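You operate a simulated robot arm through the tools that you are given. There is no shell and no other tool. Be economical: measure what you need, move in short steps, check, and stop when the job is done.

The job below is to be done with a simulated robot arm. You get a single attempt, and the scene is never put back.

Task
Put the blue pack from the freezer in the open foam box and lid it.
Fine: shut the freezer.

The check looks at the end state, three seconds after you hand in, the way a careful person would. Anything else that was tipped, shoved, dropped, spilled or broken makes it a failure. Lids that push on must go on centred and level and be pressed home; caps that screw on are set level and turned clockwise until they are tight.

Robot
A 7-joint arm with a two-finger parallel gripper on a trunk, on a base that drives. Base frame: it is fixed to the floor where the robot stands at the start and does not move with it; the origin is under the middle of the robot, x ahead of it, y to its left, z up. Lengths are in mm, angles in rad, forces in N, time in s.
With the tool pointing down near the work surface it reaches from about 100 to 520 mm from the robot's upright axis, wherever it stands. Its first joint turns from -2.007 to 2.007 rad. Places, roughly: boost button [800, -100, 1200]; foam [0, 700, 900]; freezer door [800, -100, 1600]. Payload 3.91 kg.
Tool frame: the origin (TCP) lies between the finger pads and is the grasp point; the fingertips stand 30 mm ahead of it; z points along the fingers, y is the line along which they close. Largest opening 110 mm; finger width 20, thickness 10; the body of the gripper, 48 by 112 mm, starts 55 mm behind the TCP.
Orientation is told as [roll, pitch, yaw] about the base's x, y, z axes, in that order, counted from this pose: with the fingers straight down and closing along the base's y, the tool's x points along the base's -x, its y along +y and its z along -z.

Tools
- The arm moves only by the tool play_rows. Its argument "motion" is a list of rows, each a list of 3 entries, a list of its own where there are three numbers: the shift along the tool's x, y, z in m, then the turn, a rotation vector about the tool's x, y, z in rad, then the gripper command, from -1 (fully open) to 1 (shut), values between in proportion. In form: [[[x, y, z], [rx, ry, rz], fingers], ...]. A call has 1 to 10 rows; each row is the pose to reach, as a shift and turn from the pose commanded when the call began, along the tool's axes at that moment. Rows are played at 5 a second. More than 50 mm and 0.15 rad between two rows, or a gripper value outside its range, and nothing of the call is played. A pose out of reach is approached as far as the arm can. The call stops where the force on the tool passes 90 N (or 10 N more than at its start, if that is more) or the arm is blocked; 0.2 s more then pass. The fingers move at their own pace (about 153 mm/s each) and stop on an object; they squeeze with about 21 N. The grip force told is the motor's: it shows also when the fingers shut on nothing. Time passes only in rows, and 0.2 s behind the last, so rows that repeat a pose let the fingers close. It gives the time, the measured TCP pose, the force on the tool (base axes), the opening and the grip force at its end, in the units of the frame above (readings bear some noise), with the torque about the TCP (base axes, N m) and any sound that the robot's microphone picked up, and new pictures: "show" is both (left out), scene, wrist or none.
- Cameras (640 x 400 px; columns grow to the right, rows downward): "scene" is now at [226.5, 240.1, 1599.9]; the picture's right is [0.38, -0.93, 0.00], its down [-0.44, -0.18, -0.88] and it looks along [0.82, 0.33, -0.47] (base axes); focal length 214 px, centre (320, 200). "wrist" rides on the gripper at [72, 17, -103] in the tool frame; the picture's right is [-0.23, 0.97, 0.00], its down [-0.76, -0.18, -0.62] and it looks along [-0.61, -0.14, 0.78] (tool axes); focal length 222 px, centre (320, 200). There is no depth. A picture from a camera that has moved, and an enlarged one, comes with that camera's place and axes in the base frame and with its lens.
- raise_lower(by): slides the trunk up (or, below 0, down) by that many mm; the arm and the scene camera ride with it, the base frame stays. It gives what a move gives, with no picture.
- steer(legs): drives the robot by 1 to 6 legs, each [ahead, left, turn to the left] in mm, mm and rad, along the robot's own axes; the way and the turn of a leg run together, so that a leg with both is an arc; at most 1500 mm and 3.142 rad a leg. The arm and the cameras ride along, it lands a little off, and it stops where it bumps. It gives what a move gives, and a new picture of the scene camera.
- pan_tilt(pan, tilt): turns the head with the scene camera to pan (to the left, within 1.396 rad either way) and tilt (down, from -0.506 to 1.204), counted from straight ahead of the robot. It gives what a move gives, and a new picture of the scene camera.
- close_up(camera, box): a new picture of the part [left, top, right, bottom] of that camera's present view, enlarged. It takes no simulated time.
- close_job(): hands the job in; it is judged then, once.

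Go step by step. Nothing tells you exact positions but the pictures and the camera data: compare them with the known pose of the tool, close in by small moves and look again before you grip or let go. The budget is 120 turns and 260 pictures, counting those below and the enlarged ones. Unless the task says otherwise, let go and move clear before handing in, and close with one line.

The tools are called as a command line: name --argument value ..., lists and objects as JSON in quotes. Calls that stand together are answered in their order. play_rows: Moves the arm, as the interface text tells. Its arguments: {"type":"object","properties":{"motion":{"type":"array","items":{"type":"array"}},"show":{"type":"string","enum":["both","scene","wrist","none"]}},"required":["motion"]} The other tools are called the same way: raise_lower (by) slides the trunk up or down; steer (legs) drives the base; pan_tilt (pan, tilt) turns the head that bears the scene camera; close_up (camera, box) takes an enlarged picture of a part of a camera's view; close_job () hands the job in.

At the start:

```text
t: 0.0
tool_pos: [460.8, 138.9, 1644.7]
tcp_rot: [-0.001, 0.0, 0.0]
ft_force: [-0.3, -0.4, 0.0]
moment: [0.02, 0.0, 0.0]
gripper_width: 110.1
grip_force: 0.1
trunk travel left (down, up): [-925.0, 65.0]
robot x, y, heading: [-3.0, 2.0, 0.004]
head pan, tilt: [0.384, 0.492]
```

scene: 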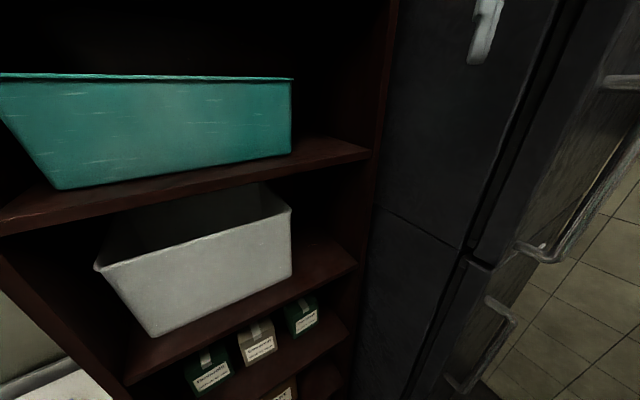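
wrist: 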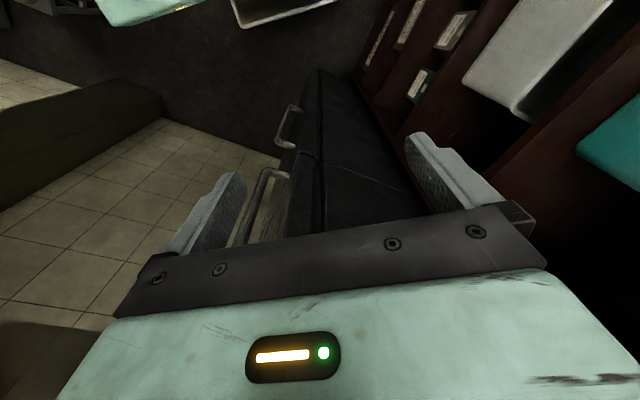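

I see a shelf to the front left and a dark fridge/freezer to its right. I will look around with the head first.

pan_tilt --pan -0.3 --tilt 0.3

pan_tilt --pan 1.39 --tilt 0.7

pan_tilt --pan -1.2 --tilt 0.5

```text
t: 1.1
tool_pos: [461.2, 139.4, 1644.3]
tcp_rot: [-0.001, -0.001, 0.0]
ft_force: [-0.4, -0.3, 0.1]
moment: [0.01, 0.04, -0.01]
gripper_width: 110.0
grip_force: 0.1
trunk travel left (down, up): [-925.0, 65.0]
robot x, y, heading: [-1.4, -0.1, -0.003]
head pan, tilt: [-0.3, 0.3]
camera scene: at [231.3, 178.3, 1617.6], right [-0.29, -0.96, 0.0], down [-0.28, 0.09, -0.96], along [0.91, -0.28, -0.3], focal length 214 px, centre (320, 200)
```

scene: 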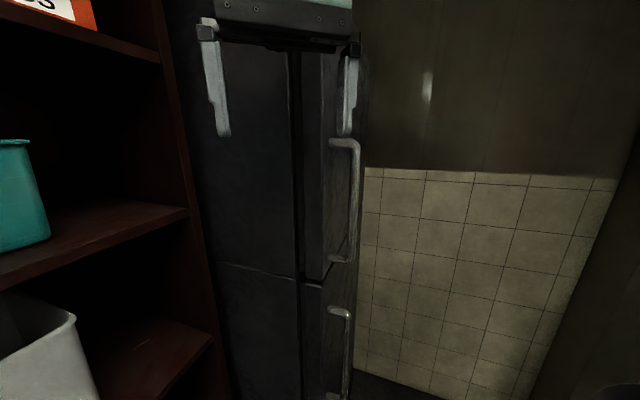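

```text
t: 2.8
tool_pos: [460.9, 140.7, 1643.5]
tcp_rot: [0.001, 0.0, 0.0]
ft_force: [-0.2, 0.4, -0.6]
moment: [0.01, 0.0, 0.0]
gripper_width: 110.2
grip_force: 0.1
trunk travel left (down, up): [-925.0, 65.0]
robot x, y, heading: [-2.0, -0.1, -0.004]
head pan, tilt: [1.389, 0.7]
camera scene: at [157.4, 289.4, 1581.5], right [0.98, -0.18, 0.0], down [-0.12, -0.63, -0.77], along [0.14, 0.75, -0.64], focal length 214 px, centre (320, 200)
```

scene: 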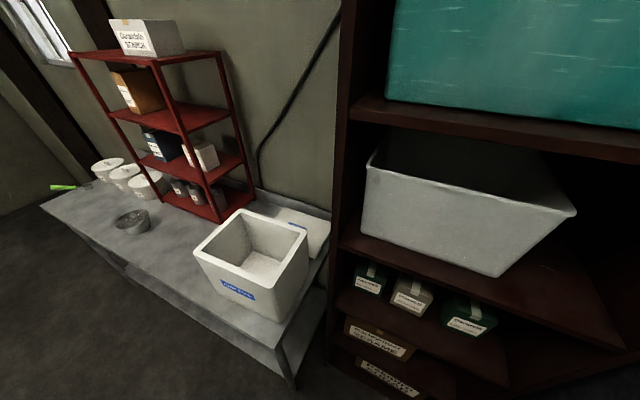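

```text
t: 5.1
tool_pos: [460.6, 140.4, 1643.6]
tcp_rot: [0.001, -0.001, 0.002]
ft_force: [-0.1, -0.4, -0.4]
moment: [-0.01, 0.02, 0.03]
gripper_width: 109.8
grip_force: 0.0
trunk travel left (down, up): [-925.0, 65.0]
robot x, y, heading: [-4.2, 0.7, 0.003]
head pan, tilt: [-1.201, 0.499]
camera scene: at [175.0, 121.1, 1599.2], right [-0.93, -0.36, 0.0], down [-0.17, 0.45, -0.88], along [0.32, -0.82, -0.48], focal length 214 px, centre (320, 200)
```

scene: 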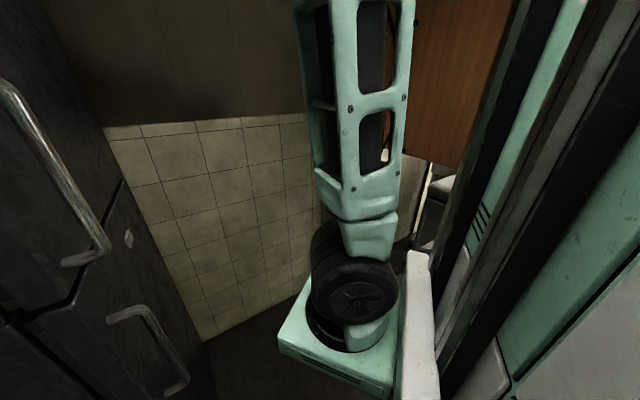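

The freezer seems to stand obliquely: door face from about (640,0) to (980,-205), facing (-0.5,-0.86). I check the floor before driving.

pan_tilt --pan -0.85 --tilt 0.75

pan_tilt --pan -1.39 --tilt 0.95

```text
t: 6.0
tool_pos: [461.3, 138.7, 1644.5]
tcp_rot: [-0.001, 0.0, -0.002]
ft_force: [0.9, -0.1, -0.9]
moment: [-0.01, -0.04, -0.02]
gripper_width: 109.9
grip_force: 0.1
trunk travel left (down, up): [-925.0, 65.0]
robot x, y, heading: [-4.0, 4.7, -0.006]
head pan, tilt: [-0.85, 0.75]
camera scene: at [196.7, 143.6, 1577.3], right [-0.75, -0.66, 0.0], down [-0.45, 0.51, -0.73], along [0.48, -0.55, -0.68], focal length 214 px, centre (320, 200)
```

scene: 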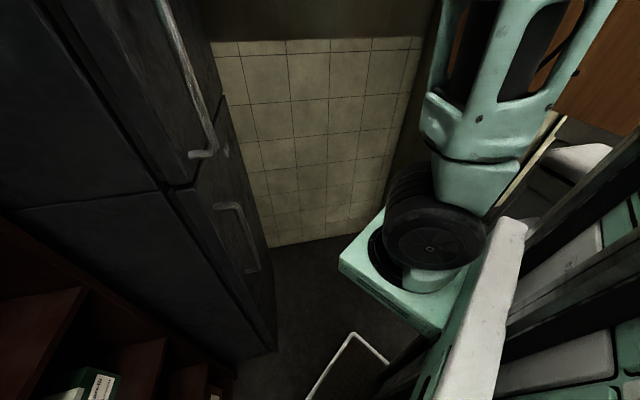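

```text
t: 6.9
tool_pos: [460.0, 138.7, 1644.4]
tcp_rot: [-0.001, 0.001, 0.001]
ft_force: [0.1, -1.0, -0.2]
moment: [-0.03, 0.01, -0.02]
gripper_width: 109.9
grip_force: 0.1
trunk travel left (down, up): [-925.0, 65.0]
robot x, y, heading: [-4.5, -2.0, 0.002]
head pan, tilt: [-1.389, 0.949]
camera scene: at [155.2, 134.3, 1561.7], right [-0.98, -0.18, 0.0], down [-0.15, 0.8, -0.58], along [0.11, -0.57, -0.81], focal length 214 px, centre (320, 200)
```

scene: 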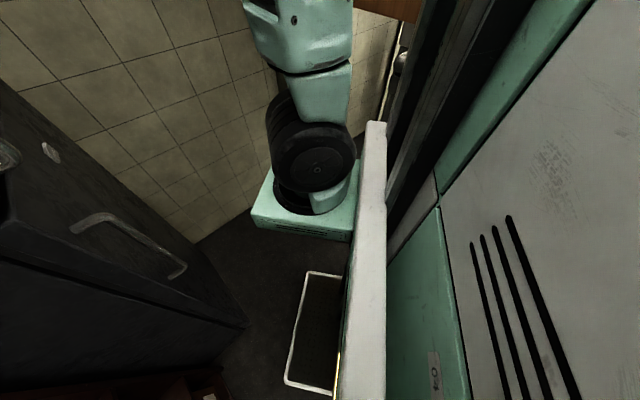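

The floor ahead-right is free up to the tiled wall. I move in part way while turning toward the freezer front, and look again.

steer --legs '[[100, -350, 0.5]]'

pan_tilt --pan -0.2 --tilt 0.4

pan_tilt --pan -1.39 --tilt 0.6

```text
t: 9.2
tool_pos: [514.3, -117.2, 1626.2]
tcp_rot: [0.122, 0.062, 0.218]
ft_force: [-0.3, -0.7, 0.4]
moment: [0.08, 0.02, 0.01]
gripper_width: 110.0
grip_force: 0.1
trunk travel left (down, up): [-925.0, 65.0]
robot x, y, heading: [108.0, -305.2, 0.391]
head pan, tilt: [-1.389, 0.949]
stopped in leg 1: the robot was blocked; the commanded pose is now the measured one
camera scene: at [180.3, -55.9, 1569.5], right [-0.84, -0.54, 0.01], down [-0.43, 0.66, -0.62], along [0.32, -0.52, -0.79], focal length 214 px, centre (320, 200)
```

scene: 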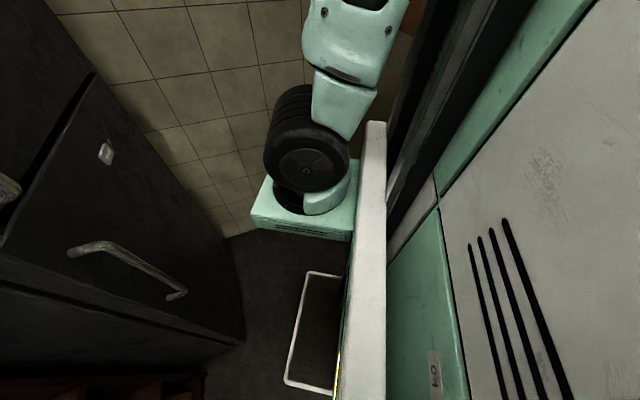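

```text
t: 10.6
tool_pos: [508.3, -113.3, 1630.1]
tcp_rot: [0.12, 0.054, 0.222]
ft_force: [0.1, 0.1, 0.1]
moment: [0.0, 0.02, -0.01]
gripper_width: 110.1
grip_force: 0.1
trunk travel left (down, up): [-925.0, 65.0]
robot x, y, heading: [107.8, -309.4, 0.384]
head pan, tilt: [-0.201, 0.4]
camera scene: at [225.7, 25.2, 1614.3], right [0.18, -0.98, 0.05], down [-0.37, -0.12, -0.92], along [0.91, 0.15, -0.38], focal length 214 px, centre (320, 200)
```

scene: 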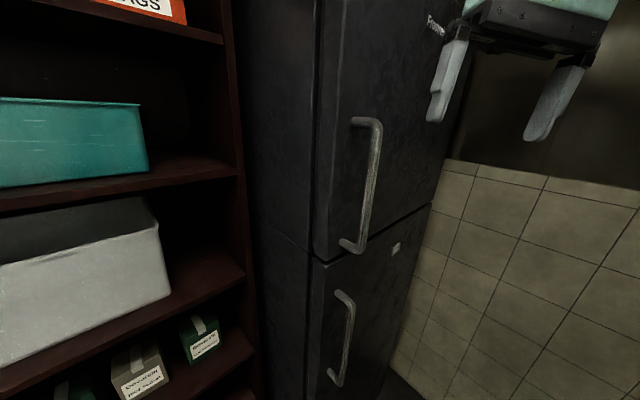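

```text
t: 12.0
tool_pos: [507.8, -114.6, 1631.4]
tcp_rot: [0.122, 0.049, 0.223]
ft_force: [0.3, -0.6, -0.4]
moment: [-0.05, 0.0, 0.0]
gripper_width: 109.7
grip_force: 0.0
trunk travel left (down, up): [-925.0, 65.0]
robot x, y, heading: [109.1, -312.9, 0.386]
head pan, tilt: [-1.389, 0.6]
camera scene: at [183.2, -68.1, 1599.5], right [-0.84, -0.54, 0.01], down [-0.29, 0.44, -0.85], along [0.45, -0.72, -0.53], focal length 214 px, centre (320, 200)
```

scene: 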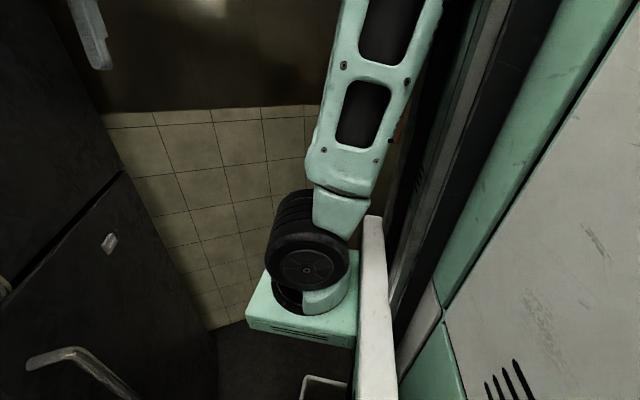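

The robot was blocked early and the tool is a bit bent away; I look with the wrist camera and straight ahead to see what touches.

play_rows --motion '[[[0, 0, 0], [0, 0, 0], -1]]' --show "wrist"

pan_tilt --pan -0.4 --tilt -0.2

pan_tilt --pan -1.1 --tilt -0.3

```text
t: 12.4
tool_pos: [549.7, -181.8, 1593.4]
tcp_rot: [0.161, 0.114, 0.181]
ft_force: [2.7, 2.4, -0.9]
moment: [-0.15, 0.15, 0.04]
gripper_width: 110.1
grip_force: 0.0
trunk travel left (down, up): [-925.0, 65.0]
robot x, y, heading: [102.3, -291.6, 0.367]
head pan, tilt: [-1.389, 0.6]
stopped in row 1: the arm was blocked; the commanded pose is now the measured one
camera wrist: at [489.0, -192.6, 1707.2], right [0.07, 0.99, 0.13], down [0.86, -0.12, 0.49], along [0.51, 0.08, -0.86], focal length 222 px, centre (320, 200)
```

wrist: 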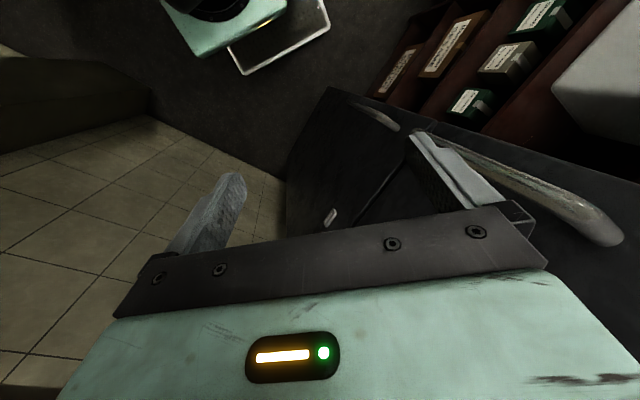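

```text
t: 13.6
tool_pos: [541.9, -179.8, 1602.9]
tcp_rot: [0.159, 0.104, 0.181]
ft_force: [0.7, 0.0, 0.0]
moment: [-0.01, 0.0, 0.04]
gripper_width: 110.0
grip_force: 0.0
trunk travel left (down, up): [-925.0, 65.0]
robot x, y, heading: [95.5, -305.5, 0.369]
head pan, tilt: [-0.4, -0.201]
camera scene: at [231.0, -0.7, 1662.4], right [-0.03, -1.0, 0.04], down [0.2, -0.05, -0.98], along [0.98, -0.02, 0.21], focal length 214 px, centre (320, 200)
```

scene: 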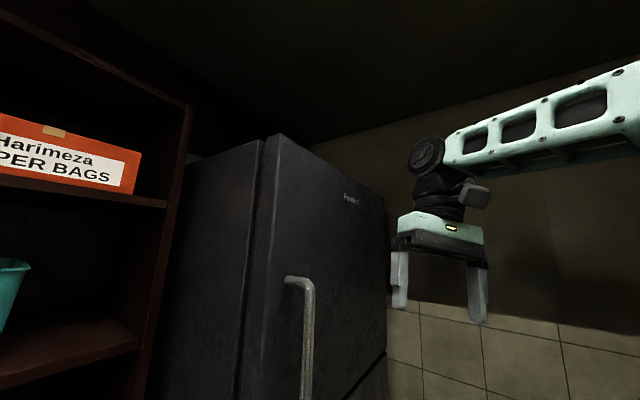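

```text
t: 14.7
tool_pos: [540.9, -180.3, 1605.2]
tcp_rot: [0.159, 0.103, 0.183]
ft_force: [0.5, -0.3, 0.0]
moment: [-0.03, 0.0, -0.02]
gripper_width: 109.8
grip_force: 0.1
trunk travel left (down, up): [-925.0, 65.0]
robot x, y, heading: [99.7, -306.2, 0.372]
head pan, tilt: [-1.1, -0.3]
camera scene: at [205.6, -50.7, 1672.8], right [-0.67, -0.74, 0.03], down [0.23, -0.24, -0.95], along [0.71, -0.63, 0.32], focal length 214 px, centre (320, 200)
```

scene: 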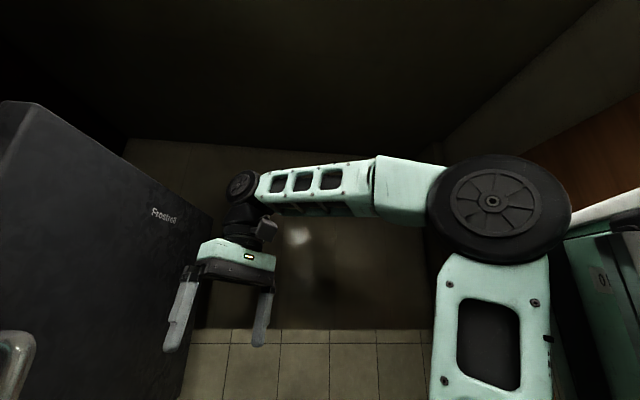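

pan_tilt --pan -1.39 --tilt 0.0

```text
t: 15.5
tool_pos: [540.2, -180.5, 1603.0]
tcp_rot: [0.16, 0.1, 0.182]
ft_force: [0.3, -0.2, 0.2]
moment: [-0.02, -0.04, -0.01]
gripper_width: 110.0
grip_force: 0.0
trunk travel left (down, up): [-925.0, 65.0]
robot x, y, heading: [96.0, -306.1, 0.364]
head pan, tilt: [-1.389, 0.0]
camera scene: at [194.1, -76.2, 1648.1], right [-0.85, -0.52, 0.02], down [0.01, -0.04, -1.0], along [0.52, -0.85, 0.04], focal length 214 px, centre (320, 200)
```

scene: 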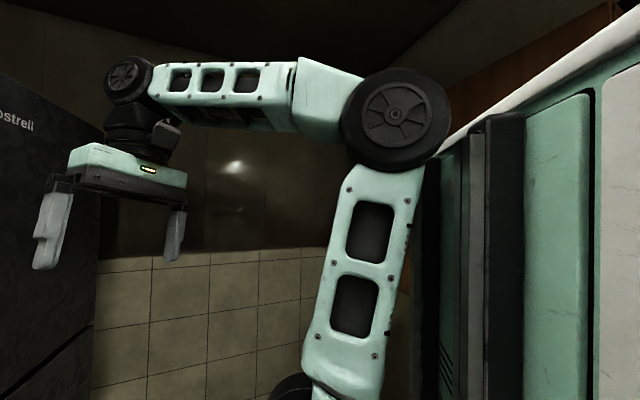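

Nothing is clearly touching the gripper. I test a small arm motion to see whether the arm is free.

play_rows --motion '[[[0, 0, -0.02], [0, 0, 0], -1], [[0.02, 0, -0.03], [0, 0, 0], -1]]' --show "scene"

```text
t: 15.8
tool_pos: [564.9, -243.6, 1585.1]
tcp_rot: [0.201, 0.132, 0.158]
ft_force: [-0.3, -0.9, -0.6]
moment: [0.08, -0.02, -0.02]
gripper_width: 110.1
grip_force: 0.0
out of reach, approached as far as the arm can: row 1
trunk travel left (down, up): [-925.0, 65.0]
robot x, y, heading: [91.2, -295.3, 0.352]
head pan, tilt: [-1.389, 0.0]
stopped in row 1: the arm was blocked; the commanded pose is now the measured one
camera scene: at [202.8, -84.5, 1646.9], right [-0.86, -0.51, 0.02], down [0.0, -0.03, -1.0], along [0.51, -0.86, 0.02], focal length 214 px, centre (320, 200)
```

scene: 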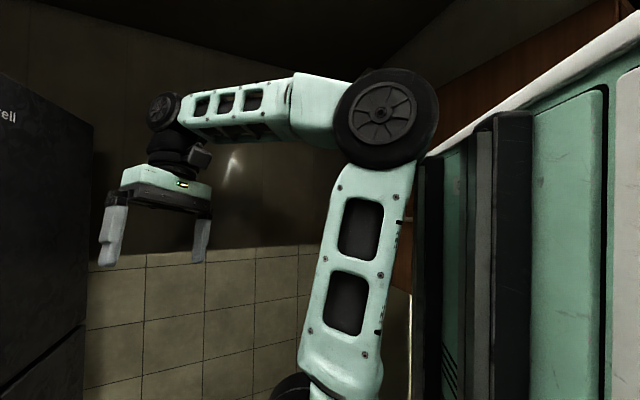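

The elbow seems to press against the wooden cupboard on the robot's right. I back off to the left.

steer --legs '[[0, 120, 0]]'

play_rows --motion '[[[0, 0, 0], [0, 0, 0], -1]]' --show "none"

```text
t: 16.6
tool_pos: [563.9, -303.5, 1573.8]
tcp_rot: [0.251, 0.124, 0.177]
ft_force: [-0.1, 0.9, 0.1]
moment: [-0.06, 0.01, -0.01]
gripper_width: 110.1
grip_force: 0.0
trunk travel left (down, up): [-925.0, 65.0]
robot x, y, heading: [84.6, -282.9, 0.353]
head pan, tilt: [-1.389, 0.0]
stopped in leg 1: the robot was blocked; the commanded pose is now the measured one
camera scene: at [186.4, -93.2, 1646.6], right [-0.86, -0.51, 0.0], down [0.0, -0.01, -1.0], along [0.51, -0.86, 0.01], focal length 214 px, centre (320, 200)
```

scene: 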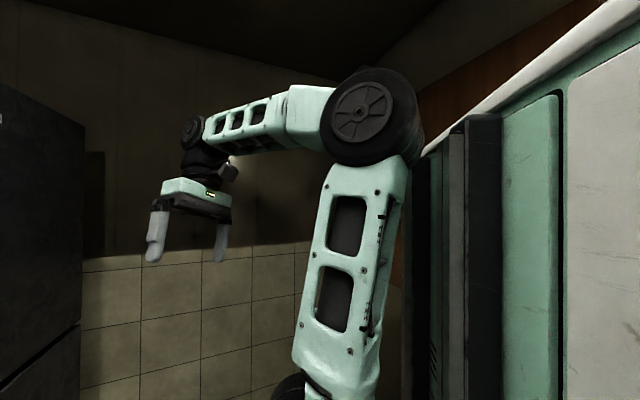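

```text
t: 16.9
tool_pos: [559.2, -295.6, 1577.1]
tcp_rot: [0.245, 0.121, 0.183]
ft_force: [-0.1, -0.1, 0.2]
moment: [0.02, 0.0, -0.02]
gripper_width: 109.9
grip_force: 0.1
trunk travel left (down, up): [-925.0, 65.0]
robot x, y, heading: [85.2, -283.4, 0.353]
head pan, tilt: [-1.389, 0.0]
```

Now the arm holds still. I try again to drive left.

steer --legs '[[0, 100, 0]]'

```text
t: 18.1
tool_pos: [531.9, -206.1, 1575.5]
tcp_rot: [0.243, 0.12, 0.188]
ft_force: [-0.5, 0.4, 0.1]
moment: [0.01, -0.03, 0.0]
gripper_width: 109.8
grip_force: 0.0
trunk travel left (down, up): [-925.0, 65.0]
robot x, y, heading: [54.7, -199.4, 0.356]
head pan, tilt: [-1.389, 0.0]
camera scene: at [161.6, -28.1, 1645.0], right [-0.86, -0.51, 0.0], down [0.0, 0.0, -1.0], along [0.51, -0.86, 0.0], focal length 214 px, centre (320, 200)
```

scene: 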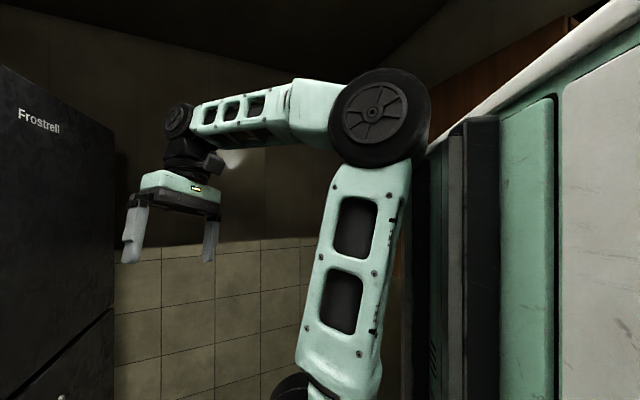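

play_rows --motion '[[[0, 0, 0], [0.12, -0.06, 0], -1], [[0, 0, 0], [0.243, -0.12, 0], -1]]' --show "none"

play_rows --motion '[[[0, 0, 0], [0, 0, 0.14], -1], [[0, 0, 0], [0, 0, 0.28], -1], [[0, 0, 0], [0, 0, 0.42], -1], [[0, 0, 0], [0, 0, 0.56], -1], [[0, 0, 0], [0, 0, 0.7], -1], [[0, 0, 0], [0, 0, 0.84], -1], [[0, 0, 0], [0, 0, 0.98], -1], [[0, 0, 0], [0, 0, 1.12], -1], [[0, 0, 0], [0, 0, 1.26], -1], [[0, 0, 0], [0, 0, 1.4], -1]]' --show "wrist"

```text
t: 18.7
tool_pos: [555.5, -175.4, 1535.9]
tcp_rot: [0.002, 0.003, 0.175]
ft_force: [-0.9, -0.8, -1.4]
moment: [0.02, -0.01, 0.04]
gripper_width: 110.2
grip_force: 0.1
out of reach, approached as far as the arm can: row 1, 2
trunk travel left (down, up): [-925.0, 65.0]
robot x, y, heading: [54.3, -197.3, 0.353]
head pan, tilt: [-1.389, 0.0]
```

```text
t: 20.9
tool_pos: [555.2, -174.0, 1536.1]
tcp_rot: [-0.001, 0.003, -1.232]
ft_force: [-0.7, 0.2, 0.4]
moment: [0.0, 0.01, 0.01]
gripper_width: 110.0
grip_force: 0.1
trunk travel left (down, up): [-925.0, 65.0]
robot x, y, heading: [53.7, -195.5, 0.355]
head pan, tilt: [-1.389, 0.0]
camera wrist: at [545.9, -100.8, 1640.1], right [0.99, 0.11, 0.0], down [0.09, -0.78, 0.62], along [0.07, -0.62, -0.78], focal length 222 px, centre (320, 200)
```

wrist: 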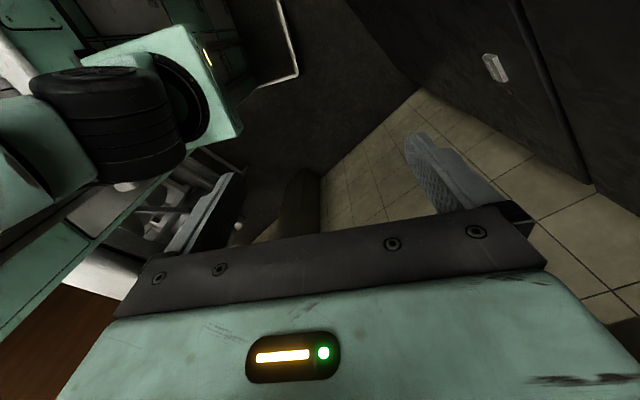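

close_up --camera "wrist" --box '[0, 60, 360, 300]'

play_rows --motion '[[[0, 0, 0], [0, 0, 0.14], -1], [[0, 0, 0], [0, 0, 0.28], -1], [[0, 0, 0], [0, 0, 0.42], -1], [[0, 0, 0], [0, 0, 0.56], -1], [[0, 0, 0], [0, 0, 0.7], -1]]' --show "wrist"

```text
1.67 times, centred on (180, 180) of wrist
camera zoom: at [545.9, -100.8, 1640.1], right [0.99, 0.11, 0.0], down [0.09, -0.78, 0.62], along [0.07, -0.62, -0.78], focal length 370 px, centre (553, 233)
```

zoom: 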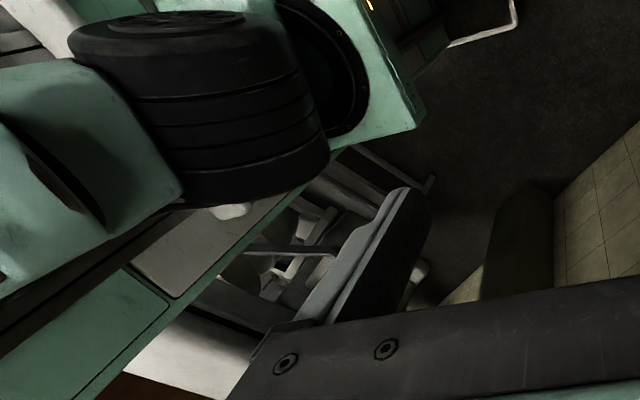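

```text
t: 22.1
tool_pos: [555.4, -175.5, 1536.4]
tcp_rot: [-0.005, -0.001, -1.93]
ft_force: [0.0, 0.2, 0.6]
moment: [-0.02, 0.04, -0.01]
gripper_width: 109.7
grip_force: 0.2
trunk travel left (down, up): [-925.0, 65.0]
robot x, y, heading: [50.4, -196.6, 0.356]
head pan, tilt: [-1.389, 0.0]
camera wrist: at [594.9, -112.8, 1640.1], right [0.83, -0.56, 0.0], down [-0.43, -0.65, 0.62], along [-0.35, -0.52, -0.78], focal length 222 px, centre (320, 200)
```

wrist: 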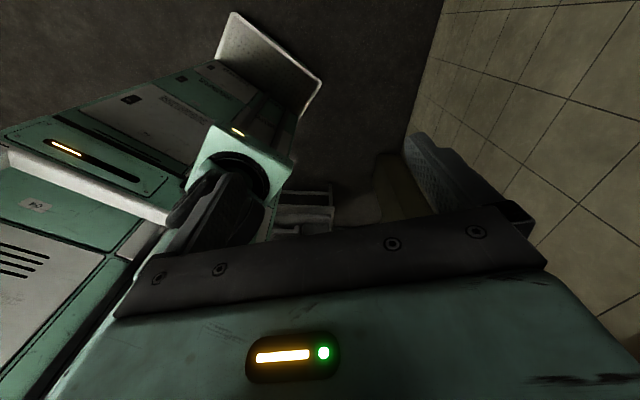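

I return near the start spot and turn right, to see what stands at the robot's right.

steer --legs '[[20, 200, 0], [0, 0, -1.15]]'

pan_tilt --pan -0.4 --tilt 0.3

pan_tilt --pan 0.4 --tilt 0.5

```text
t: 26.6
tool_pos: [226.9, -447.1, 1537.3]
tcp_rot: [-0.003, 0.0, -3.077]
ft_force: [-0.9, -0.5, -0.3]
moment: [-0.03, -0.01, 0.0]
gripper_width: 109.9
grip_force: 0.0
trunk travel left (down, up): [-925.0, 65.0]
robot x, y, heading: [-1.0, 4.8, -0.795]
head pan, tilt: [-1.389, 0.0]
camera scene: at [195.7, -28.0, 1645.3], right [-0.82, 0.57, 0.0], down [0.0, 0.0, -1.0], along [-0.57, -0.82, 0.0], focal length 214 px, centre (320, 200)
```

scene: 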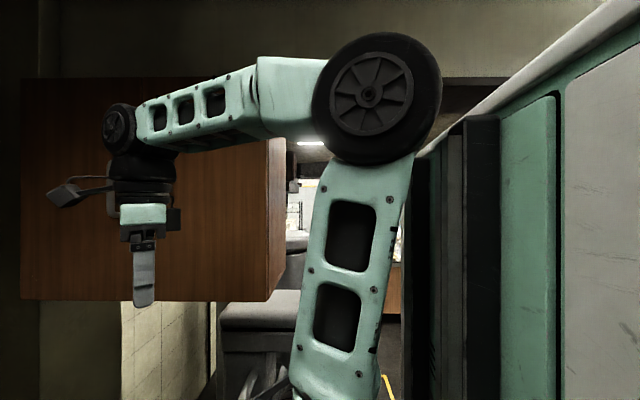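

```text
t: 27.8
tool_pos: [226.3, -447.2, 1536.5]
tcp_rot: [-0.003, 0.0, -3.078]
ft_force: [0.1, -0.5, -0.3]
moment: [-0.02, 0.01, 0.0]
gripper_width: 110.1
grip_force: 0.0
trunk travel left (down, up): [-925.0, 65.0]
robot x, y, heading: [1.5, 3.9, -0.792]
head pan, tilt: [-0.4, 0.3]
camera scene: at [281.7, -41.2, 1617.6], right [-0.93, -0.37, 0.0], down [-0.11, 0.27, -0.96], along [0.35, -0.89, -0.3], focal length 214 px, centre (320, 200)
```

scene: 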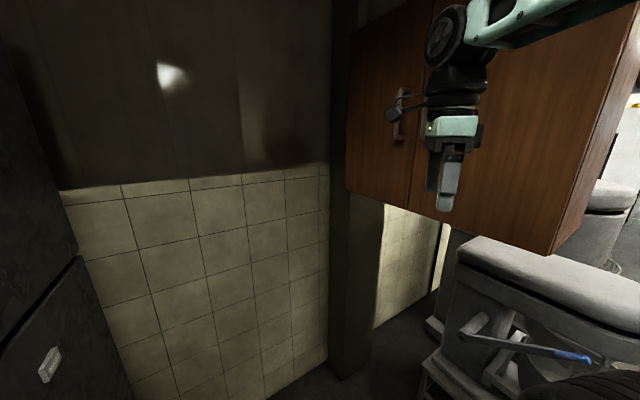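

```text
t: 29.0
tool_pos: [227.6, -446.8, 1536.8]
tcp_rot: [-0.002, -0.001, -3.077]
ft_force: [0.3, 0.1, 0.2]
moment: [0.01, 0.02, 0.01]
gripper_width: 109.9
grip_force: 0.1
trunk travel left (down, up): [-925.0, 65.0]
robot x, y, heading: [1.5, 6.2, -0.797]
head pan, tilt: [0.4, 0.499]
camera scene: at [331.4, 10.6, 1599.2], right [-0.39, -0.92, 0.0], down [-0.44, 0.18, -0.88], along [0.81, -0.34, -0.48], focal length 214 px, centre (320, 200)
```

scene: 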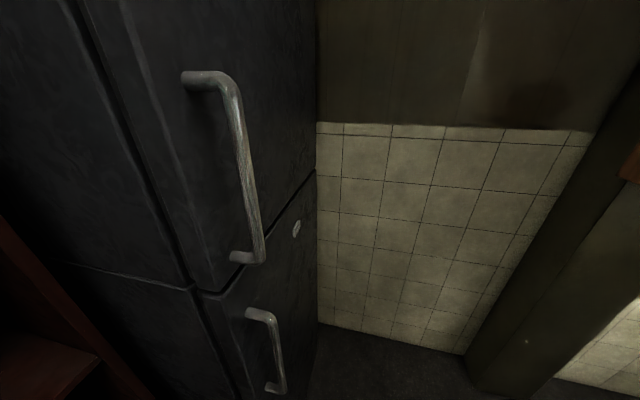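

The obstacle is a wall-hung cupboard (bottom about z 1426, front about 730 mm from the freezer door). I'll work with the robot facing along the corridor, with the freezer at its left. First I bring the tool back in front and untwist the wrist.

play_rows --motion '[[[0.013, -0.015, 0], [0, 0, -0.14], -1], [[0.027, -0.031, 0], [0, 0, -0.28], -1], [[0.04, -0.046, 0], [0, 0, -0.42], -1], [[0.054, -0.061, 0], [0, 0, -0.56], -1], [[0.067, -0.076, 0], [0, 0, -0.7], -1], [[0.08, -0.092, 0], [0, 0, -0.84], -1], [[0.094, -0.107, 0], [0, 0, -0.98], -1], [[0.107, -0.122, 0], [0, 0, -1.12], -1], [[0.12, -0.138, 0], [0, 0, -1.26], -1], [[0.134, -0.153, 0], [0, 0, -1.4], -1]]' --show "none"

play_rows --motion '[[[0, 0, 0], [0, 0, -0.14], -1], [[0, 0, 0], [0, 0, -0.28], -1], [[0, 0, 0], [0, 0, -0.42], -1], [[0, 0, 0], [0, 0, -0.56], -1], [[0, 0, 0], [0, 0, -0.7], -1], [[0, 0, 0], [0, 0, -0.84], -1]]' --show "scene"

```text
t: 31.2
tool_pos: [350.6, -285.5, 1537.6]
tcp_rot: [0.0, 0.004, -1.675]
ft_force: [-0.3, -0.6, -0.9]
moment: [0.03, -0.03, 0.01]
gripper_width: 109.9
grip_force: 0.1
out of reach, approached as far as the arm can: row 1, 2, 3, 4, 5, 6
trunk travel left (down, up): [-925.0, 65.0]
robot x, y, heading: [2.9, 3.5, -0.792]
head pan, tilt: [0.4, 0.499]
```

```text
t: 32.6
tool_pos: [349.8, -285.0, 1537.2]
tcp_rot: [0.004, 0.003, -0.835]
ft_force: [-0.3, 0.1, -0.1]
moment: [0.01, -0.01, -0.01]
gripper_width: 109.9
grip_force: 0.1
trunk travel left (down, up): [-925.0, 65.0]
robot x, y, heading: [-2.5, 0.2, -0.793]
head pan, tilt: [0.4, 0.499]
camera scene: at [331.5, 10.6, 1599.2], right [-0.38, -0.92, 0.0], down [-0.44, 0.18, -0.88], along [0.81, -0.34, -0.48], focal length 214 px, centre (320, 200)
```

scene: 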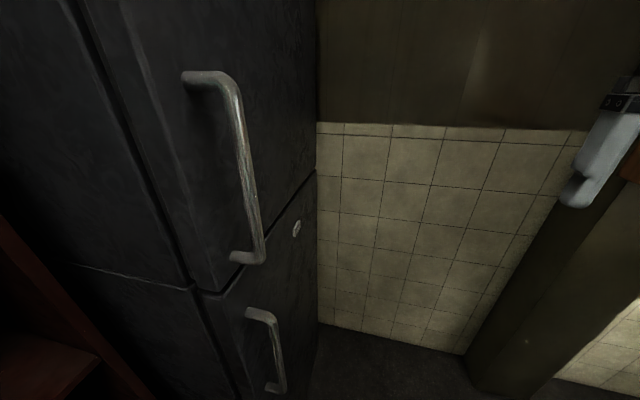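

steer --legs '[[0, 0, 0.263], [236, 20, 0]]'

pan_tilt --pan 1.2 --tilt 0.2

```text
t: 35.2
tool_pos: [625.1, -281.3, 1537.1]
tcp_rot: [0.003, 0.002, -0.57]
ft_force: [0.2, 0.6, -0.1]
moment: [0.0, -0.04, 0.01]
gripper_width: 110.0
grip_force: 0.0
trunk travel left (down, up): [-925.0, 65.0]
robot x, y, heading: [212.7, -99.5, -0.522]
head pan, tilt: [0.4, 0.499]
camera scene: at [528.0, -1.6, 1599.3], right [-0.13, -0.99, 0.0], down [-0.47, 0.06, -0.88], along [0.87, -0.11, -0.48], focal length 214 px, centre (320, 200)
```

scene: 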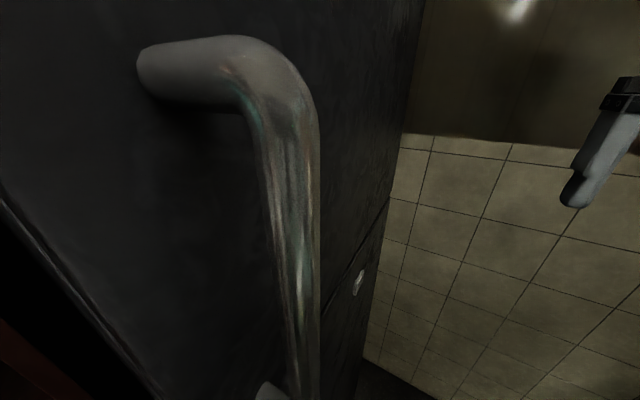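

```text
t: 36.3
tool_pos: [624.9, -282.2, 1537.6]
tcp_rot: [0.003, 0.001, -0.569]
ft_force: [0.1, -0.5, 0.5]
moment: [0.0, -0.01, 0.03]
gripper_width: 110.0
grip_force: 0.0
trunk travel left (down, up): [-925.0, 65.0]
robot x, y, heading: [214.4, -95.3, -0.525]
head pan, tilt: [1.201, 0.201]
camera scene: at [510.8, 67.9, 1626.9], right [0.62, -0.78, 0.0], down [-0.16, -0.12, -0.98], along [0.77, 0.61, -0.2], focal length 214 px, centre (320, 200)
```

scene: 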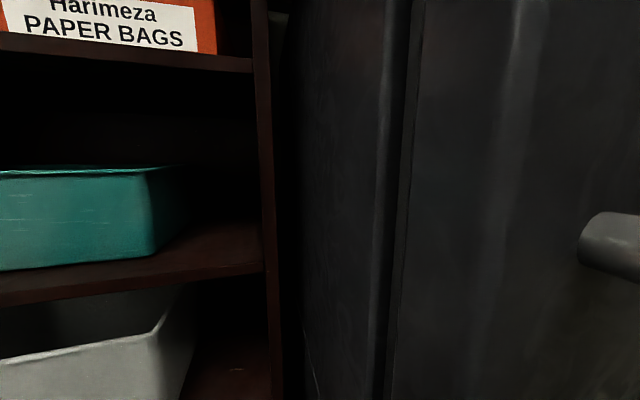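

The head is very close to the door handle, so I move right (away from the door) a bit.

steer --legs '[[0, -90, 0]]'

pan_tilt --pan 0.85 --tilt 0.35

```text
t: 37.4
tool_pos: [579.3, -359.8, 1537.3]
tcp_rot: [0.003, 0.003, -0.57]
ft_force: [0.4, 0.0, 0.5]
moment: [0.0, 0.02, 0.0]
gripper_width: 109.9
grip_force: 0.1
trunk travel left (down, up): [-925.0, 65.0]
robot x, y, heading: [167.6, -174.8, -0.527]
head pan, tilt: [1.201, 0.201]
camera scene: at [465.7, -9.5, 1626.8], right [0.63, -0.78, 0.0], down [-0.16, -0.12, -0.98], along [0.76, 0.61, -0.2], focal length 214 px, centre (320, 200)
```

scene: 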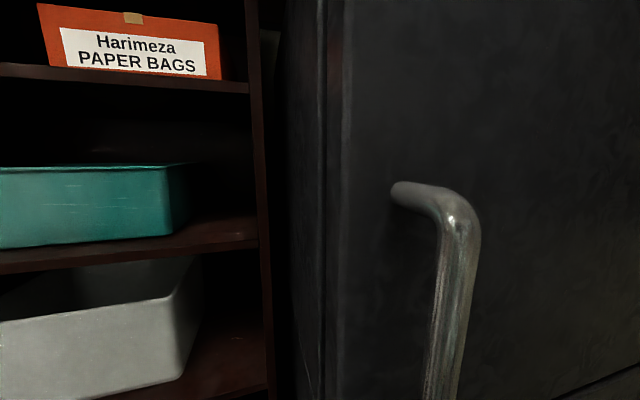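

```text
t: 38.3
tool_pos: [580.7, -359.7, 1537.8]
tcp_rot: [0.002, 0.004, -0.567]
ft_force: [0.0, -0.9, -0.2]
moment: [0.01, 0.01, -0.02]
gripper_width: 110.1
grip_force: 0.1
trunk travel left (down, up): [-925.0, 65.0]
robot x, y, heading: [168.0, -175.4, -0.521]
head pan, tilt: [0.85, 0.351]
camera scene: at [481.1, -38.4, 1612.9], right [0.32, -0.95, 0.0], down [-0.33, -0.11, -0.94], along [0.89, 0.3, -0.34], focal length 214 px, centre (320, 200)
```

scene: 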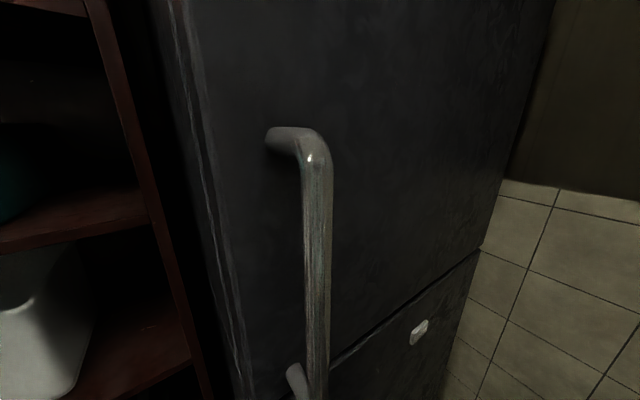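

The handle bar is at about (596, 2), z 1330–1600, door normal about (-0.505,-0.863). I swing the arm to the left and turn the tool to point at the door, stopping about 100 mm short of the handle.

play_rows --motion '[[[0.018, 0.021, 0.007], [-0.0864, -0.0864, -0.0864], -1], [[0.036, 0.042, 0.014], [-0.1728, -0.1728, -0.1728], -1], [[0.053, 0.063, 0.022], [-0.2592, -0.2592, -0.2592], -1], [[0.071, 0.084, 0.029], [-0.3456, -0.3456, -0.3456], -1], [[0.089, 0.105, 0.036], [-0.432, -0.432, -0.432], -1], [[0.107, 0.126, 0.043], [-0.5184, -0.5184, -0.5184], -1], [[0.125, 0.147, 0.05], [-0.6048, -0.6048, -0.6048], -1], [[0.142, 0.168, 0.058], [-0.6912, -0.6912, -0.6912], -1], [[0.16, 0.189, 0.065], [-0.7776, -0.7776, -0.7776], -1], [[0.178, 0.21, 0.072], [-0.864, -0.864, -0.864], -1]]' --show "scene"

```text
t: 40.5
tool_pos: [542.2, -85.9, 1461.0]
tcp_rot: [0.616, -1.082, 0.033]
ft_force: [-0.1, 0.3, -0.1]
moment: [-0.03, 0.01, -0.04]
gripper_width: 110.1
grip_force: 0.0
out of reach, approached as far as the arm can: row 1, 2, 3, 4, 5, 6, 7, 8, 9
trunk travel left (down, up): [-925.0, 65.0]
robot x, y, heading: [168.6, -171.9, -0.528]
head pan, tilt: [0.85, 0.351]
camera scene: at [480.9, -38.0, 1612.9], right [0.32, -0.95, 0.0], down [-0.33, -0.11, -0.94], along [0.89, 0.3, -0.34], focal length 214 px, centre (320, 200)
```

scene: 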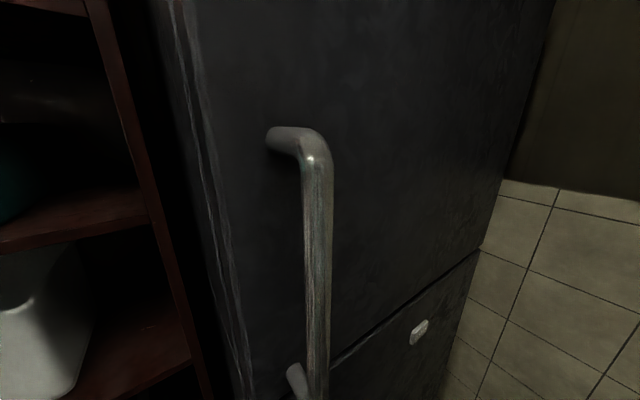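

play_rows --motion '[[[0, 0, 0], [-0.0864, -0.0864, -0.0864], -1], [[0, 0, 0], [-0.1728, -0.1728, -0.1728], -1], [[0, 0, 0], [-0.2592, -0.2592, -0.2592], -1], [[0, 0, 0], [-0.345, -0.345, -0.345], -1]]' --show "both"

```text
t: 41.5
tool_pos: [510.7, -32.8, 1531.2]
tcp_rot: [0.644, -1.54, 0.33]
ft_force: [35.1, -5.5, -17.1]
moment: [0.7, -1.23, 2.42]
gripper_width: 110.1
grip_force: 0.2
out of reach, approached as far as the arm can: row 1, 2, 3, 4
trunk travel left (down, up): [-925.0, 65.0]
robot x, y, heading: [168.8, -177.9, -0.521]
head pan, tilt: [0.85, 0.351]
camera scene: at [481.8, -38.5, 1613.6], right [0.31, -0.95, 0.0], down [-0.32, -0.1, -0.94], along [0.9, 0.29, -0.33], focal length 214 px, centre (320, 200)
camera wrist: at [436.4, -108.6, 1461.0], right [-0.8, 0.55, 0.24], down [-0.18, -0.61, 0.77], along [0.57, 0.57, 0.59], focal length 222 px, centre (320, 200)
```

scene: 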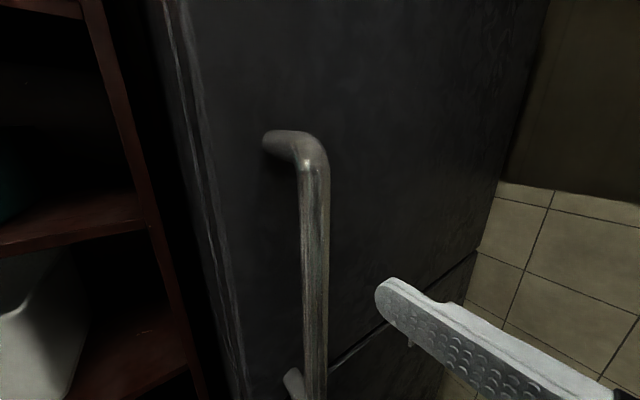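
wrist: 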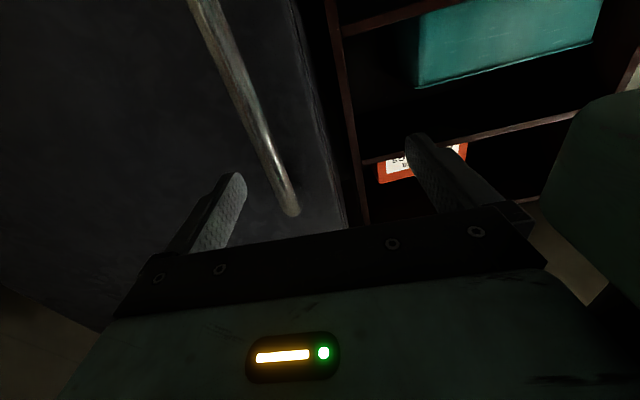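

The gripper presses lightly on the robot's own head; the arm is too folded here. I pull the tool away from it and then back the robot up so that the handle lies more in front.

play_rows --motion '[[[0.02, -0.03, -0.02], [0, 0, 0], -1], [[0.05, -0.06, -0.04], [0, 0, 0], -1]]' --show "scene"

```text
t: 41.8
tool_pos: [511.1, -33.5, 1532.0]
tcp_rot: [0.347, -1.546, 0.628]
ft_force: [5.6, 0.3, -5.6]
moment: [0.09, 0.0, 0.65]
gripper_width: 109.9
grip_force: 0.1
out of reach, approached as far as the arm can: row 1
trunk travel left (down, up): [-925.0, 65.0]
robot x, y, heading: [167.9, -176.1, -0.524]
head pan, tilt: [0.85, 0.351]
stopped in row 1: the force on the tool passed its limit (the readings are from after the stop); the commanded pose is now the measured one
camera scene: at [481.9, -38.3, 1613.9], right [0.31, -0.95, 0.0], down [-0.32, -0.1, -0.94], along [0.9, 0.29, -0.33], focal length 214 px, centre (320, 200)
```

scene: 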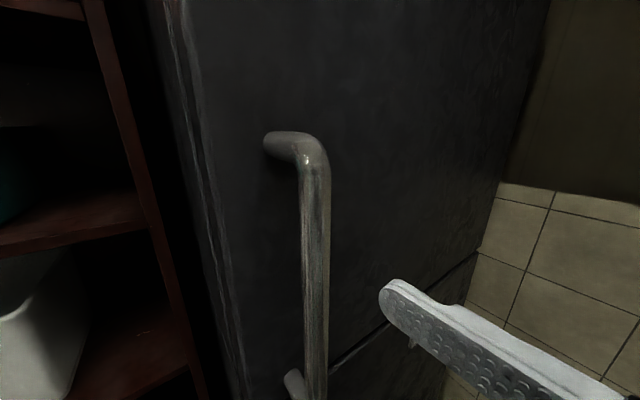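

pan_tilt --pan 1.39 --tilt 0.35

play_rows --motion '[[[0, -0.02, 0], [0, 0, 0], -1], [[0.01, -0.05, 0], [0, 0, 0], -1], [[0.02, -0.08, 0], [0, 0, 0], -1]]' --show "scene"

```text
t: 42.7
tool_pos: [511.4, -34.6, 1532.8]
tcp_rot: [0.469, -1.551, 0.503]
ft_force: [9.4, -1.5, 2.5]
moment: [-0.17, 0.05, 0.57]
gripper_width: 110.1
grip_force: 0.0
trunk travel left (down, up): [-925.0, 65.0]
robot x, y, heading: [167.5, -176.7, -0.524]
head pan, tilt: [1.389, 0.351]
camera scene: at [453.5, 2.7, 1612.9], right [0.76, -0.65, 0.0], down [-0.22, -0.26, -0.94], along [0.61, 0.71, -0.34], focal length 214 px, centre (320, 200)
```

scene: 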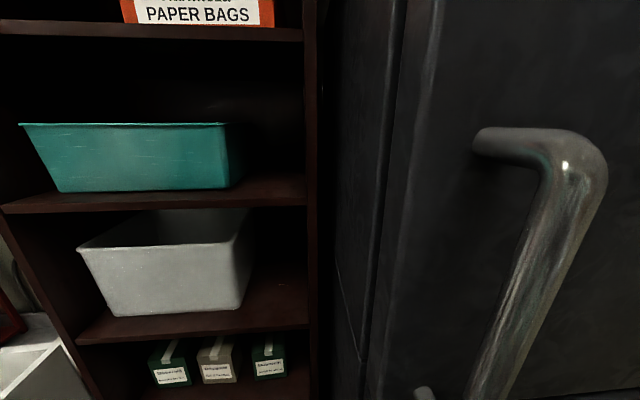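

```text
t: 43.5
tool_pos: [515.0, -36.6, 1534.2]
tcp_rot: [0.375, -1.549, 0.592]
ft_force: [0.2, -0.5, 1.4]
moment: [0.0, -0.01, -0.02]
gripper_width: 110.0
grip_force: 0.0
out of reach, approached as far as the arm can: row 1, 2, 3
trunk travel left (down, up): [-925.0, 65.0]
robot x, y, heading: [164.5, -173.2, -0.52]
head pan, tilt: [1.389, 0.351]
camera scene: at [453.3, 2.8, 1612.9], right [0.76, -0.65, 0.0], down [-0.22, -0.26, -0.94], along [0.61, 0.71, -0.34], focal length 214 px, centre (320, 200)
```

scene: 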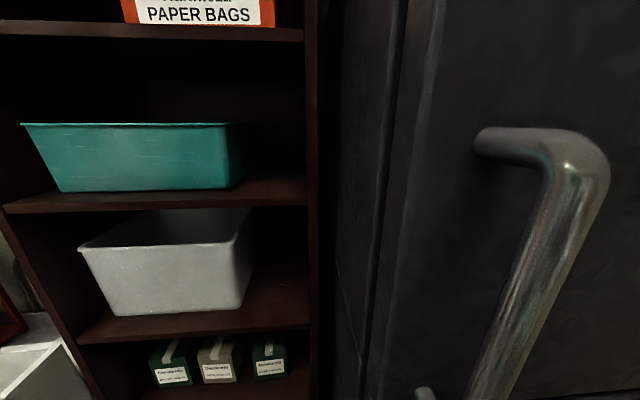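

Contact is gone. Now I back the robot along the corridor by 170 mm.

steer --legs '[[-170, 0, 0]]'

pan_tilt --pan 1.0 --tilt 0.35

```text
t: 45.0
tool_pos: [367.8, 47.8, 1534.7]
tcp_rot: [0.387, -1.548, 0.579]
ft_force: [0.0, 0.0, 0.4]
moment: [0.02, 0.0, 0.04]
gripper_width: 110.0
grip_force: 0.0
trunk travel left (down, up): [-925.0, 65.0]
robot x, y, heading: [19.2, -91.0, -0.524]
head pan, tilt: [1.389, 0.351]
camera scene: at [305.7, 88.3, 1612.9], right [0.76, -0.65, 0.0], down [-0.22, -0.26, -0.94], along [0.61, 0.71, -0.34], focal length 214 px, centre (320, 200)
```

scene: 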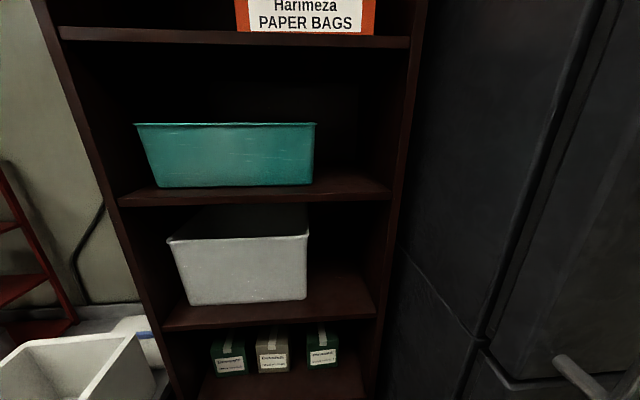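

```text
t: 45.9
tool_pos: [368.0, 49.1, 1532.8]
tcp_rot: [0.355, -1.544, 0.61]
ft_force: [-2.9, -12.7, -12.6]
moment: [1.23, -0.52, 0.23]
gripper_width: 110.0
grip_force: 0.0
trunk travel left (down, up): [-925.0, 65.0]
robot x, y, heading: [19.5, -88.4, -0.524]
head pan, tilt: [1.0, 0.351]
camera scene: at [326.9, 62.1, 1614.8], right [0.48, -0.88, 0.0], down [-0.29, -0.15, -0.95], along [0.83, 0.45, -0.32], focal length 214 px, centre (320, 200)
```

scene: 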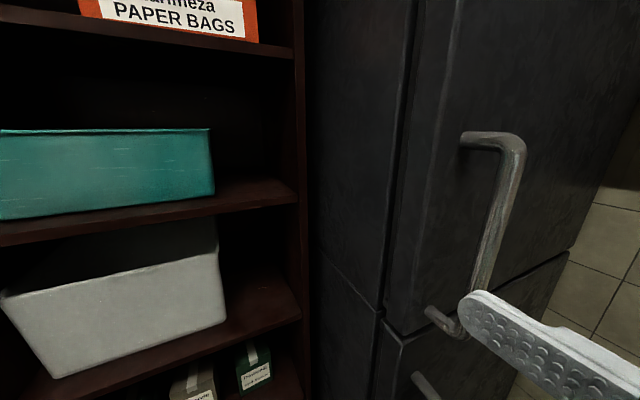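

play_rows --motion '[[[0, -0.03, 0], [0, 0, 0], -1], [[0, -0.07, 0], [0, 0, 0], -1], [[0.02, -0.11, 0], [0, 0, 0], -1], [[0.04, -0.15, 0], [0, 0, 0], -1], [[0.06, -0.18, 0], [0, 0, 0], -1]]' --show "scene"

```text
t: 47.1
tool_pos: [368.2, 48.8, 1533.7]
tcp_rot: [0.367, -1.547, 0.599]
ft_force: [4.1, -12.3, -21.3]
moment: [1.66, -0.46, 0.61]
gripper_width: 109.9
grip_force: 0.1
out of reach, approached as far as the arm can: row 1, 2, 3, 4, 5
trunk travel left (down, up): [-925.0, 65.0]
robot x, y, heading: [18.4, -87.4, -0.526]
head pan, tilt: [1.0, 0.351]
camera scene: at [327.1, 61.9, 1615.5], right [0.47, -0.88, 0.0], down [-0.28, -0.15, -0.95], along [0.83, 0.45, -0.32], focal length 214 px, centre (320, 200)
```

scene: 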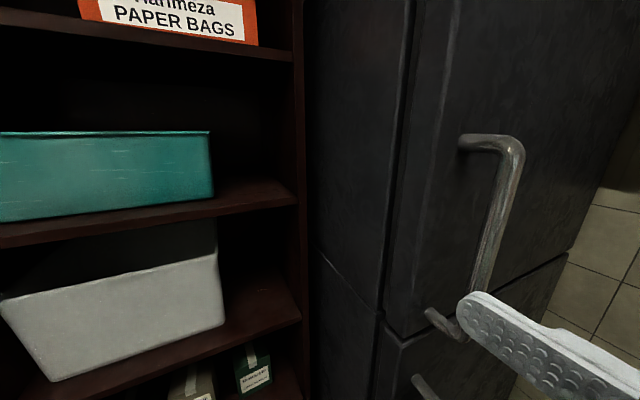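

The solver is stuck at a joint limit in this posture. I clear the head, and reverse the wrist rotation partially while moving forward.

pan_tilt --pan 1.39 --tilt 0.35

play_rows --motion '[[[0.02, -0.02, -0.02], [0.08, 0.08, 0.08], -1], [[0.04, -0.04, -0.04], [0.16, 0.16, 0.16], -1], [[0.06, -0.06, -0.06], [0.24, 0.24, 0.24], -1], [[0.08, -0.08, -0.08], [0.32, 0.32, 0.32], -1], [[0.1, -0.1, -0.1], [0.4, 0.4, 0.4], -1]]' --show "wrist"

```text
t: 47.9
tool_pos: [367.3, 50.1, 1535.6]
tcp_rot: [0.407, -1.549, 0.561]
ft_force: [-0.4, -0.8, 0.9]
moment: [0.0, 0.0, -0.04]
gripper_width: 110.1
grip_force: 0.1
trunk travel left (down, up): [-925.0, 65.0]
robot x, y, heading: [17.7, -87.2, -0.528]
head pan, tilt: [1.389, 0.351]
camera scene: at [305.4, 88.4, 1612.9], right [0.76, -0.65, 0.0], down [-0.22, -0.26, -0.94], along [0.61, 0.71, -0.34], focal length 214 px, centre (320, 200)
```

scene: 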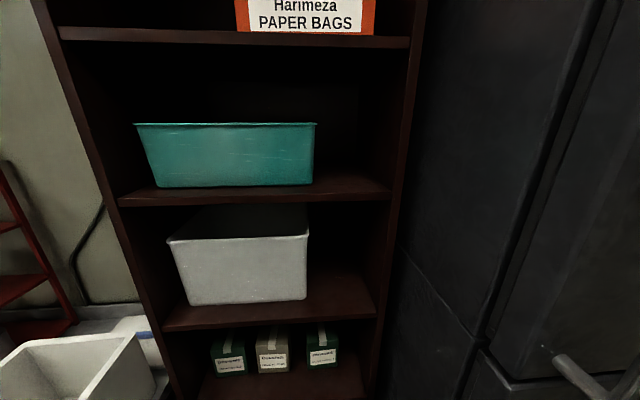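

```text
t: 49.1
tool_pos: [443.7, -46.0, 1442.2]
tcp_rot: [0.555, -0.988, -0.002]
ft_force: [1.0, 0.1, -0.6]
moment: [0.02, 0.01, -0.04]
gripper_width: 109.9
grip_force: 0.0
out of reach, approached as far as the arm can: row 1, 2, 3, 4, 5
trunk travel left (down, up): [-925.0, 65.0]
robot x, y, heading: [18.0, -88.7, -0.523]
head pan, tilt: [1.389, 0.351]
camera wrist: at [321.7, -86.0, 1434.5], right [-0.3, 0.83, 0.47], down [0.05, -0.48, 0.88], along [0.95, 0.29, 0.1], focal length 222 px, centre (320, 200)
```

wrist: 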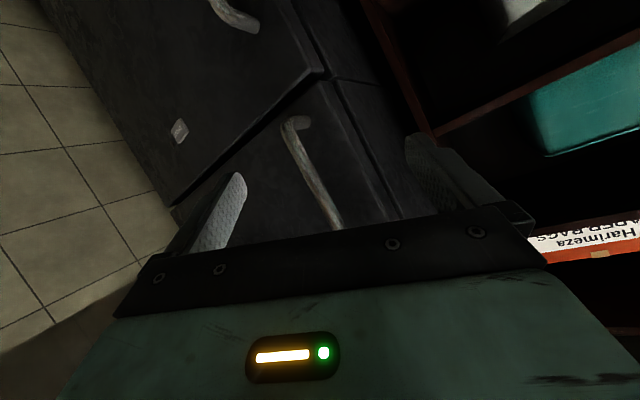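

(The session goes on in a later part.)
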